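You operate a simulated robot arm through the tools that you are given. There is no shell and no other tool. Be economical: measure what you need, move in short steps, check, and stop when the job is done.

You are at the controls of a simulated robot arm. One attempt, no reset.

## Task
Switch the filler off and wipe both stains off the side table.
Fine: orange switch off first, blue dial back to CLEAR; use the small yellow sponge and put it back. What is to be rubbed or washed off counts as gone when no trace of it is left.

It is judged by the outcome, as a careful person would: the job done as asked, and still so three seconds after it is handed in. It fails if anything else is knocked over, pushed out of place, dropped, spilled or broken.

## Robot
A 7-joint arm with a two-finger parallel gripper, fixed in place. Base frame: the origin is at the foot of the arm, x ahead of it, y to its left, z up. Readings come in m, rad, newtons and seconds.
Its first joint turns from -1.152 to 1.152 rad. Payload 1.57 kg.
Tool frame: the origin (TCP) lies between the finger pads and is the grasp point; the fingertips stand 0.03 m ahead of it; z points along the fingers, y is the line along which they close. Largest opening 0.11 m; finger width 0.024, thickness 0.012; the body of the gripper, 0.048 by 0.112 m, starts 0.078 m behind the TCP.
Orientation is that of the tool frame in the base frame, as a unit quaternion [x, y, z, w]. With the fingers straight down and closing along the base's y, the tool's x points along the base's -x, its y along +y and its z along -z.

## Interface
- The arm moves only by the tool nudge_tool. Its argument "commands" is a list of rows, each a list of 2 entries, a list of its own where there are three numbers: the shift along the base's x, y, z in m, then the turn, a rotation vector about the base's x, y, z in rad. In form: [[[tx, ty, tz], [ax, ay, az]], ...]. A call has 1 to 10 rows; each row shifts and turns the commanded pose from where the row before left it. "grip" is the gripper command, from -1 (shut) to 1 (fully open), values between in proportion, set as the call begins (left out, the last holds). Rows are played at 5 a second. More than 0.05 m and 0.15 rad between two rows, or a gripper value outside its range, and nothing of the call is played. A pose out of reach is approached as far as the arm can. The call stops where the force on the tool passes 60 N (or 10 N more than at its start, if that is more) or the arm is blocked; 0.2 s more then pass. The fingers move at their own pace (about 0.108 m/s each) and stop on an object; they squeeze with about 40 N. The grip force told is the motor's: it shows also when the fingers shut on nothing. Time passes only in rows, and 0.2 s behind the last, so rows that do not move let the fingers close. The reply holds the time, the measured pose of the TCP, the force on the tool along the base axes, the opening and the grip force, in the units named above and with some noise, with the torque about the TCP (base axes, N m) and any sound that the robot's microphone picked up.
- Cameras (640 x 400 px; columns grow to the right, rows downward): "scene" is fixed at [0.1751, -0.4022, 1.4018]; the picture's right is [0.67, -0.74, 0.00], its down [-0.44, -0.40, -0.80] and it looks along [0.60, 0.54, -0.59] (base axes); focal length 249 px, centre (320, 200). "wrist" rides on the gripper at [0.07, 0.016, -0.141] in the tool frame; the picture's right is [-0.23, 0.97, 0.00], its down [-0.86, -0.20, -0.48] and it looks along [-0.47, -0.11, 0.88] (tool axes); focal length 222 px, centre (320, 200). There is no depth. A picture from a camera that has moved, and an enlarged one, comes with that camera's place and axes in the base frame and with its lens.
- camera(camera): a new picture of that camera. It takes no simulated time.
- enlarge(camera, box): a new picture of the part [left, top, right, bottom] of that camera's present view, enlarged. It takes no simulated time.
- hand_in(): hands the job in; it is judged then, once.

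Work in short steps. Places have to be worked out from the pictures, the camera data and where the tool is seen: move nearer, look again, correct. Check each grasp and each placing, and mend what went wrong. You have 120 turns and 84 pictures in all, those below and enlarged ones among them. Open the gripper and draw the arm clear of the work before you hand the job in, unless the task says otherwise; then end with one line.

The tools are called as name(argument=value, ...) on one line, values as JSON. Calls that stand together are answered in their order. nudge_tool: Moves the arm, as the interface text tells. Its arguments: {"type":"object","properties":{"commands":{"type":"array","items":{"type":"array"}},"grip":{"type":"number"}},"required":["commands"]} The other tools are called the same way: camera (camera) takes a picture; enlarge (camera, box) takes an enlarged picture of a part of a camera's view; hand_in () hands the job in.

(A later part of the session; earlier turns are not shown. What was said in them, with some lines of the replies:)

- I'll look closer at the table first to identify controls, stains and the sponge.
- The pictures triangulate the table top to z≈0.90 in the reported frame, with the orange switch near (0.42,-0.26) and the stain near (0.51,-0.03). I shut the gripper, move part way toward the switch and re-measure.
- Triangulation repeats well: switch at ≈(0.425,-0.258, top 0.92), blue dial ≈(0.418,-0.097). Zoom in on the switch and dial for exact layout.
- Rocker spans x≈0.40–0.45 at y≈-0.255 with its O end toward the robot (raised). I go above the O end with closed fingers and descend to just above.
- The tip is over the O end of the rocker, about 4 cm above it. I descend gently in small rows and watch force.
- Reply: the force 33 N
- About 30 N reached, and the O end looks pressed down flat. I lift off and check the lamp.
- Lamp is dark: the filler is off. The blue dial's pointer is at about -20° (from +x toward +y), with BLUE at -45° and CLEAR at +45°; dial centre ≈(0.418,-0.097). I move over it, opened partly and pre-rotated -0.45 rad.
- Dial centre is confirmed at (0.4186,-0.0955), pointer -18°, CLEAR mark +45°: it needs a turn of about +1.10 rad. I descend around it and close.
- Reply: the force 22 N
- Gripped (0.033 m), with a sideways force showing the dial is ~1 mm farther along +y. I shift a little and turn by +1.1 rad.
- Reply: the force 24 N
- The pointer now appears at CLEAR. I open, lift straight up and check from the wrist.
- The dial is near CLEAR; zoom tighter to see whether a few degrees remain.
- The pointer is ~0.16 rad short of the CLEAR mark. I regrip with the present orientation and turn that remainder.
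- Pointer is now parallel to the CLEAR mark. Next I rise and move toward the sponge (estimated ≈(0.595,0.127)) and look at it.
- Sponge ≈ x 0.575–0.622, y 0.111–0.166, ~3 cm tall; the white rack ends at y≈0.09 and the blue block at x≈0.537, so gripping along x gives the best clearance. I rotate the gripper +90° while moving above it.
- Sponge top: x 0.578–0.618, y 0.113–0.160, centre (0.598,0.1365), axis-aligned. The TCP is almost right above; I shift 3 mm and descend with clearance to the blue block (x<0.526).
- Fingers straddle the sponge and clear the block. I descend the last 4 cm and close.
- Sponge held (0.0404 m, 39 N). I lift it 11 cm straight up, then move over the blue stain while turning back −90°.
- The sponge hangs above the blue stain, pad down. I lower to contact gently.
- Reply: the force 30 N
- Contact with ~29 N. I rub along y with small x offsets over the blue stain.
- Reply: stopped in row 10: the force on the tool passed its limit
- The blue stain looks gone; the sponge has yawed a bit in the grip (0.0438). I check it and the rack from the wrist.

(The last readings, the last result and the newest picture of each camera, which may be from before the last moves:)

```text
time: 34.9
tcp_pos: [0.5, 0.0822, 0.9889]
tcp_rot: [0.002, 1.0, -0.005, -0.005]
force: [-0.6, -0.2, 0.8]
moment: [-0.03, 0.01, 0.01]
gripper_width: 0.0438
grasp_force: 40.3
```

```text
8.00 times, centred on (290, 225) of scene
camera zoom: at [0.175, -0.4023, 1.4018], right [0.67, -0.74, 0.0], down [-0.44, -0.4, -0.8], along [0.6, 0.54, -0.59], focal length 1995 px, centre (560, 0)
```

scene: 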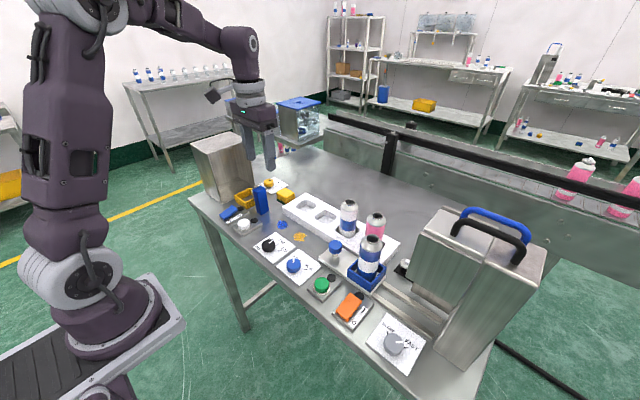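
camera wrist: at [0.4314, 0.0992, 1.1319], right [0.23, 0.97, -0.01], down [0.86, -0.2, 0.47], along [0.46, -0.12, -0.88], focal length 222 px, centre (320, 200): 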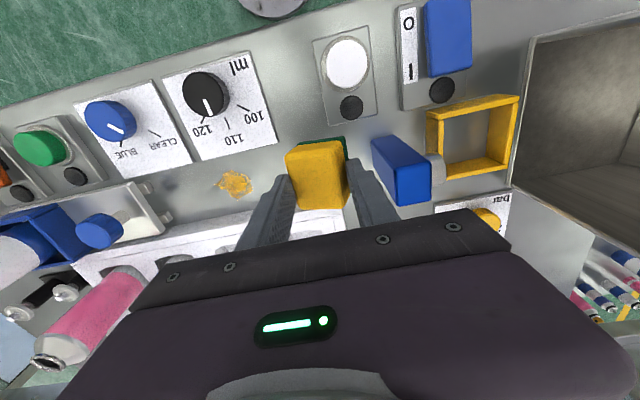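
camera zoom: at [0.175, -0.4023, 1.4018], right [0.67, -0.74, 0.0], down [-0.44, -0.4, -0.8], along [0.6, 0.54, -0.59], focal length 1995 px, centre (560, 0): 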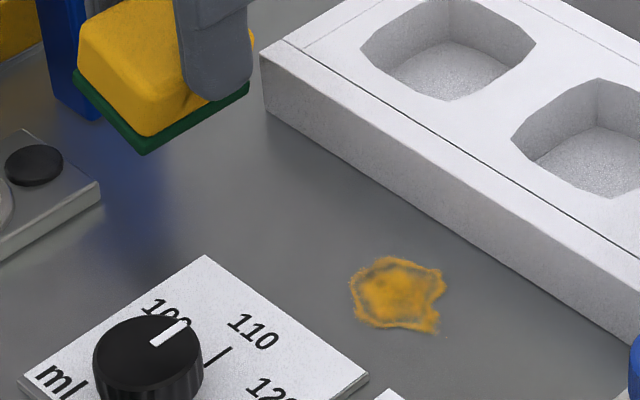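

Blue stain is completely gone (only the block's reflection remains); rack unmoved. Now I move to the yellow stain centre (0.510,-0.024) and lower, pressing more lightly.

nudge_tool(commands=[[[0.003, -0.036, 0], [0, 0, 0]], [[0.003, -0.036, 0], [0, 0, 0]], [[0.003, -0.034, 0], [0, 0, 0]], [[0, 0, -0.025], [0, 0, 0]], [[0, 0, -0.015], [0, 0, 0]], [[0, 0, -0.005], [0, 0, 0]], [[0, 0, -0.003], [0, 0, 0]], [[0, 0, 0], [0, 0, 0]]])

enlarge(camera="scene", box=[260, 200, 340, 250])

```text
time: 36.7
tcp_pos: [0.5119, -0.0224, 0.9419]
tcp_rot: [0.001, 1.0, -0.003, -0.003]
force: [2.3, 14.7, 23.3]
moment: [0.09, -0.06, 0.02]
gripper_width: 0.0403
grasp_force: 39.9
```

```text
8.00 times, centred on (300, 225) of scene
camera zoom: at [0.1748, -0.4018, 1.4019], right [0.67, -0.74, 0.0], down [-0.44, -0.4, -0.8], along [0.6, 0.54, -0.59], focal length 1995 px, centre (480, 0)
```

zoom: 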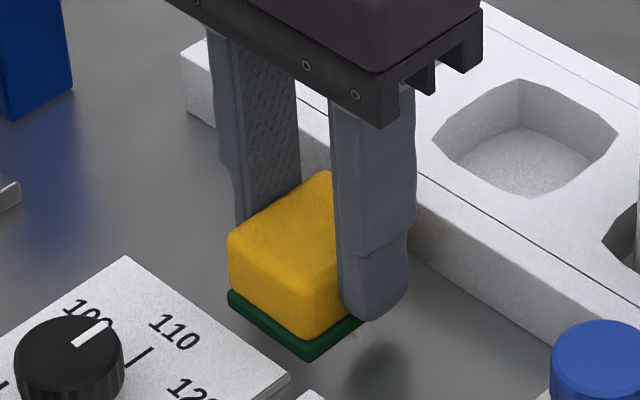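

In contact (~23 N), sponge flat. I rub along y in small steps, staying clear of the rack.

nudge_tool(commands=[[[-0.001, -0.01, 0], [0, 0, 0]], [[0, -0.01, 0], [0, 0, 0]], [[0, 0.01, 0], [0, 0, 0]], [[0, 0.01, 0], [0, 0, 0]], [[0, 0.01, 0], [0, 0, 0]], [[0, 0.008, 0], [0, 0, 0]], [[0, -0.01, 0], [0, 0, 0]], [[0, -0.01, 0], [0, 0, 0]], [[0, -0.01, 0], [0, 0, 0]], [[0, -0.01, 0], [0, 0, 0]]])

nudge_tool(commands=[[[-0.004, 0, 0], [0, 0, 0]], [[0, 0.01, 0], [0, 0, 0]], [[0, 0.01, 0], [0, 0, 0]], [[0, 0.01, 0], [0, 0, 0]], [[0, 0.01, 0], [0, 0, 0]], [[0, -0.012, 0], [0, 0, 0]], [[0, -0.012, 0], [0, 0, 0]], [[0, -0.012, 0], [0, 0, 0]], [[0, 0.016, 0], [0, 0, 0]]])

nudge_tool(commands=[[[0, 0, 0.02], [0, 0, 0]], [[0, 0.03, 0.03], [0, 0, 0]], [[0, 0.04, 0.01], [0, 0, 0]], [[0, 0.02, 0], [0, 0, 0]], [[0, 0, 0], [0, 0, 0]]])

enlarge(camera="scene", box=[260, 200, 340, 250])

enlarge(camera="wrist", box=[160, 90, 400, 230])

```text
time: 38.9
tcp_pos: [0.5109, -0.045, 0.9416]
tcp_rot: [0.001, 1.0, -0.003, -0.003]
force: [0.8, 12.7, 13.9]
moment: [0.5, -0.07, -0.01]
gripper_width: 0.0404
grasp_force: 39.6
```

```text
time: 40.9
tcp_pos: [0.5055, -0.0245, 0.9416]
tcp_rot: [0.001, 1.0, -0.004, -0.005]
force: [-0.4, -4.5, 4.9]
moment: [-0.07, 0.0, 0.0]
gripper_width: 0.0403
grasp_force: 40.1
```

```text
time: 42.1
tcp_pos: [0.5073, 0.064, 1.0027]
tcp_rot: [0.0, 1.0, -0.004, -0.004]
force: [-0.4, -0.5, 0.3]
moment: [0.0, 0.02, 0.01]
gripper_width: 0.0402
grasp_force: 39.8
```

```text
8.00 times, centred on (300, 225) of scene
camera zoom: at [0.1751, -0.4022, 1.4018], right [0.67, -0.74, 0.0], down [-0.44, -0.4, -0.8], along [0.6, 0.54, -0.59], focal length 1995 px, centre (480, 0)
```

zoom: 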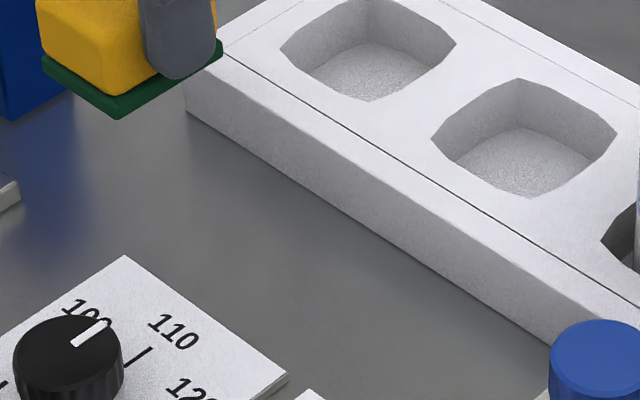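

```text
2.67 times, centred on (280, 160) of wrist
camera zoom: at [0.4378, 0.0809, 1.1462], right [0.23, 0.97, -0.01], down [0.86, -0.2, 0.47], along [0.46, -0.12, -0.88], focal length 592 px, centre (427, 307)
```

zoom: 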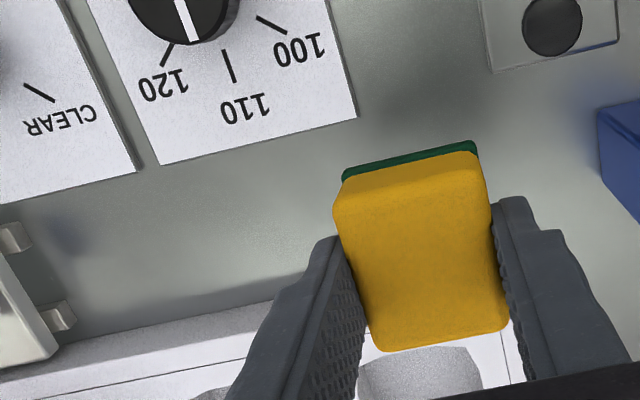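

Both stains are gone. Now I return the sponge: lift, turn +90° and move back above its original spot.

nudge_tool(commands=[[[0, 0, 0.03], [0, 0, 0]], [[0, 0, 0.02], [0, 0, 0.15]], [[0.02, 0, 0], [0, 0, 0.15]], [[0.02, 0, 0], [0, 0, 0.15]], [[0.02, 0.015, 0], [0, 0, 0.15]], [[0.02, 0.02, 0], [0, 0, 0.15]], [[0.011, 0.02, 0], [0, 0, 0.15]], [[0, 0.02, 0], [0, 0, 0.15]], [[0, 0, 0], [0, 0, 0.15]], [[0, 0, 0], [0, 0, 0.15]]])

nudge_tool(commands=[[[0, 0, 0], [0, 0, 0.15]], [[0, 0, 0], [0, 0, 0.0708]], [[0, 0, -0.03], [0, 0, 0]], [[0, 0, -0.03], [0, 0, 0]], [[0, 0, 0], [0, 0, 0]]])

camera(camera="wrist")

enlarge(camera="scene", box=[230, 150, 320, 230])

```text
time: 44.3
tcp_pos: [0.5989, 0.1415, 1.0512]
tcp_rot: [-0.625, 0.781, -0.006, -0.002]
force: [0.5, -0.6, -0.4]
moment: [-0.01, 0.0, -0.01]
gripper_width: 0.0402
grasp_force: 40.1
```

```text
time: 45.5
tcp_pos: [0.5958, 0.1397, 0.9922]
tcp_rot: [-0.706, 0.708, -0.005, 0.0]
force: [0.9, -1.1, -0.5]
moment: [0.02, 0.02, 0.02]
gripper_width: 0.0405
grasp_force: 39.9
```

```text
39 pictures are left
camera wrist: at [0.5783, 0.0716, 1.1349], right [-0.97, 0.23, -0.01], down [0.2, 0.86, 0.47], along [0.12, 0.46, -0.88], focal length 222 px, centre (320, 200)
```

wrist: 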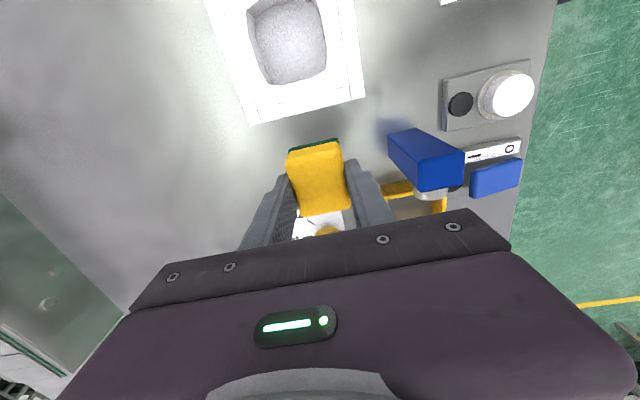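

```text
5.00 times, centred on (275, 190) of scene
camera zoom: at [0.1751, -0.4022, 1.4018], right [0.67, -0.74, 0.0], down [-0.44, -0.4, -0.8], along [0.6, 0.54, -0.59], focal length 1247 px, centre (545, 250)
```

zoom: 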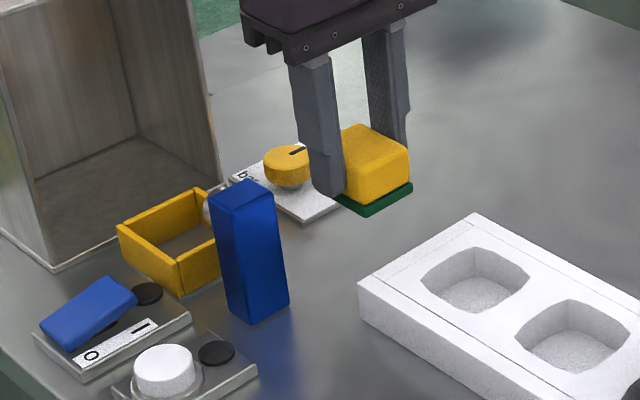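

Above the original spot, slightly short in x. I correct 2 mm, lower to just touching and release.

nudge_tool(commands=[[[0.002, 0, -0.02], [0, 0, 0]], [[0, 0, -0.015], [0, 0, 0]], [[0, 0, -0.01], [0, 0, 0]], [[0, 0, -0.004], [0, 0, 0]], [[0, 0, 0], [0, 0, 0]]])

enlarge(camera="scene", box=[230, 150, 320, 230])

```text
time: 46.7
tcp_pos: [0.5994, 0.1409, 0.9432]
tcp_rot: [-0.707, 0.708, -0.005, 0.0]
force: [-0.8, 0.1, -0.7]
moment: [0.03, -0.02, 0.0]
gripper_width: 0.0403
grasp_force: 40.4
```

```text
5.00 times, centred on (275, 190) of scene
camera zoom: at [0.1751, -0.4022, 1.4018], right [0.67, -0.74, 0.0], down [-0.44, -0.4, -0.8], along [0.6, 0.54, -0.59], focal length 1247 px, centre (545, 250)
```

zoom: 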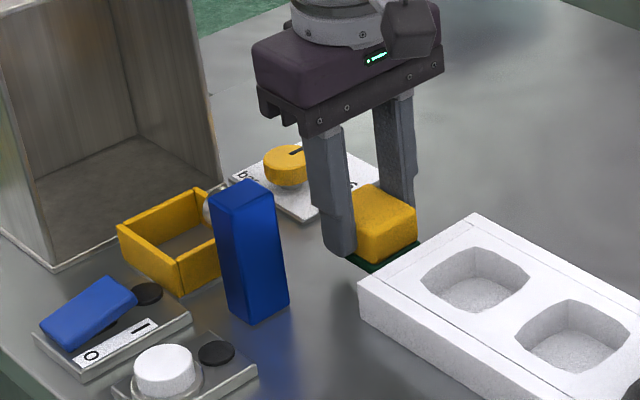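

Not touching yet, and about 3 mm far in +y. I shift and lower till a light contact.

nudge_tool(commands=[[[0, -0.003, 0], [0, 0, 0]], [[0, 0, -0.001], [0, 0, 0]], [[0, 0, -0.001], [0, 0, 0]], [[0, 0, 0], [0, 0, 0]]])

```text
time: 47.7
tcp_pos: [0.6003, 0.1375, 0.9414]
tcp_rot: [-0.707, 0.708, -0.005, 0.0]
force: [-0.1, -0.2, 4.4]
moment: [0.01, 0.12, -0.02]
gripper_width: 0.0403
grasp_force: 39.9
```

Light contact (4 N). I open to 0.07 m, and then rise straight up.

nudge_tool(commands=[[[0, 0, 0], [0, 0, 0]], [[0, 0, 0], [0, 0, 0]], [[0, 0, 0.02], [0, 0, 0]], [[0, 0, 0.04], [0, 0, 0]], [[0, 0, 0.04], [0, 0, 0]], [[0, 0, 0.04], [0, 0, 0]], [[0, 0, 0.04], [0, 0, 0]], [[0, 0, 0], [0, 0, 0]]], grip=0.27)

enlarge(camera="scene", box=[230, 150, 320, 230])

enlarge(camera="wrist", box=[270, 80, 410, 170])

```text
time: 49.5
tcp_pos: [0.5997, 0.1384, 1.1216]
tcp_rot: [-0.706, 0.708, -0.005, 0.0]
force: [-0.8, -0.1, 0.6]
moment: [-0.02, -0.01, 0.03]
gripper_width: 0.0697
grasp_force: 0.0
```

```text
5.00 times, centred on (275, 190) of scene
camera zoom: at [0.1751, -0.4022, 1.4018], right [0.67, -0.74, 0.0], down [-0.44, -0.4, -0.8], along [0.6, 0.54, -0.59], focal length 1247 px, centre (545, 250)
```

zoom: 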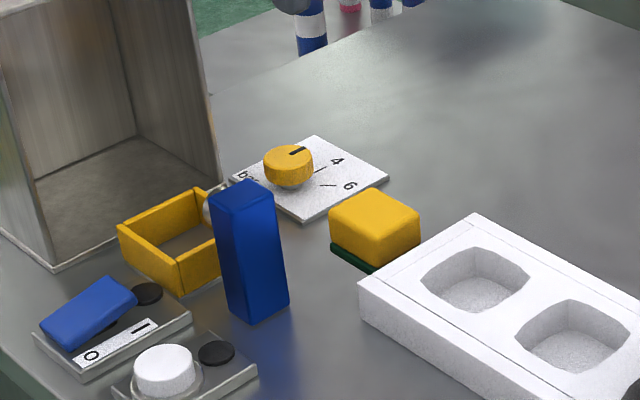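

```text
4.44 times, centred on (340, 125) of wrist
camera zoom: at [0.5813, 0.07, 1.2648], right [-0.97, 0.23, -0.01], down [0.2, 0.86, 0.47], along [0.12, 0.46, -0.88], focal length 987 px, centre (231, 533)
```

zoom: 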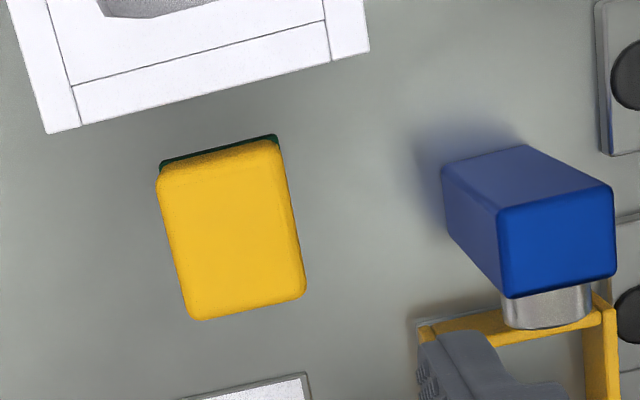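

The sponge is back within ~1 mm of its place. I turn back and retract toward the start pose, then take a last look.

nudge_tool(commands=[[[-0.02, -0.02, 0.02], [0, 0, -0.15]], [[-0.02, -0.02, 0.02], [0, 0, -0.15]], [[-0.02, -0.02, 0.01], [0, 0, -0.15]], [[-0.03, -0.02, 0], [0, 0, -0.15]], [[-0.03, -0.02, 0], [0, 0, -0.15]], [[-0.03, -0.02, 0], [0, 0, -0.15]], [[0, -0.02, 0], [0, 0, -0.15]], [[0, 0, 0], [0, 0, -0.15]], [[0, 0, 0], [0, 0, -0.15]], [[0, 0, 0], [0, 0, -0.15]]], grip=1)

camera(camera="scene")

enlarge(camera="wrist", box=[100, 60, 370, 230])

enlarge(camera="scene", box=[240, 200, 360, 275])

enlarge(camera="scene", box=[290, 220, 450, 380])

```text
time: 51.7
tcp_pos: [0.4483, -0.004, 1.1709]
tcp_rot: [-0.033, 0.999, -0.004, -0.005]
force: [1.5, 0.3, -0.3]
moment: [-0.01, 0.03, 0.0]
gripper_width: 0.1098
grasp_force: 0.1
```

```text
34 pictures are left
```

scene: 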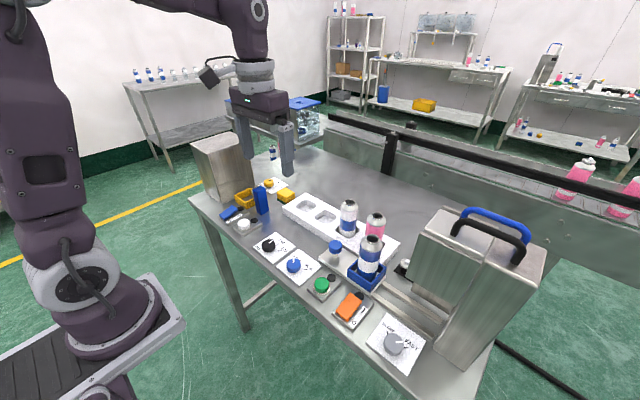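

```text
2.35 times, centred on (235, 145) of wrist
camera zoom: at [0.3792, 0.0097, 1.3144], right [0.16, 0.99, -0.01], down [0.87, -0.14, 0.47], along [0.47, -0.08, -0.88], focal length 523 px, centre (520, 329)
```

zoom: 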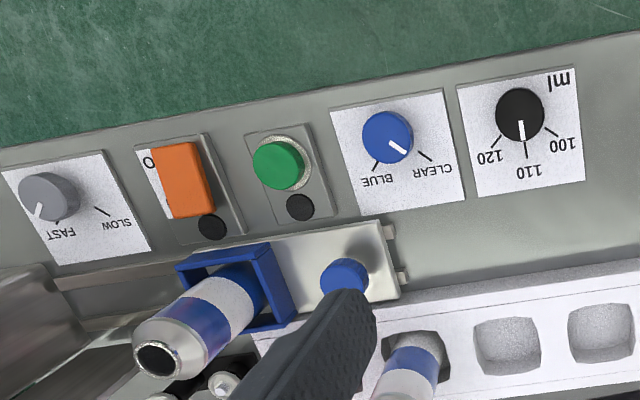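

```text
5.33 times, centred on (300, 238) of scene
camera zoom: at [0.1751, -0.4022, 1.4018], right [0.67, -0.74, 0.0], down [-0.44, -0.4, -0.8], along [0.6, 0.54, -0.59], focal length 1330 px, centre (427, 0)
```

zoom: 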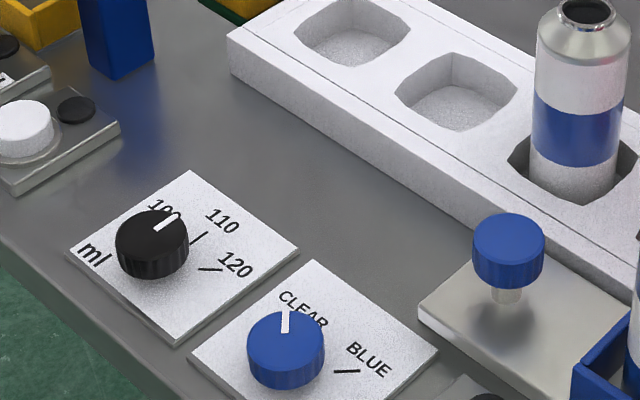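

```text
2.50 times, centred on (370, 300) of scene
camera zoom: at [0.1751, -0.4022, 1.4018], right [0.67, -0.74, 0.0], down [-0.44, -0.4, -0.8], along [0.6, 0.54, -0.59], focal length 623 px, centre (195, -50)
```

zoom: 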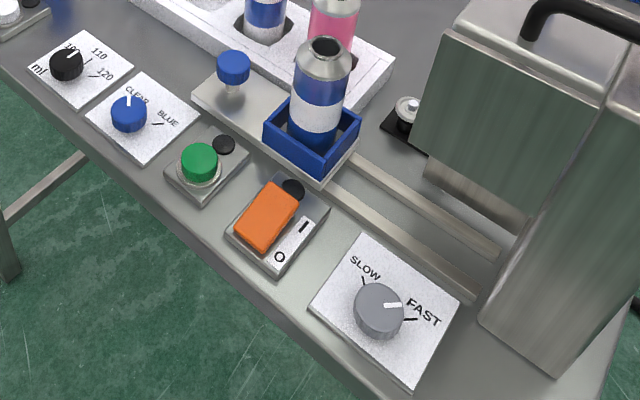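

All checks out: lamp dark, dial on CLEAR, table clean, sponge in place, nothing else moved. I hand it in.

hand_in()

```text
The job is handed in.
```

The filler is switched off, the blue dial is back on CLEAR, both stains are wiped off with no trace left, and the small yellow sponge is back within about 1 mm of where it stood.
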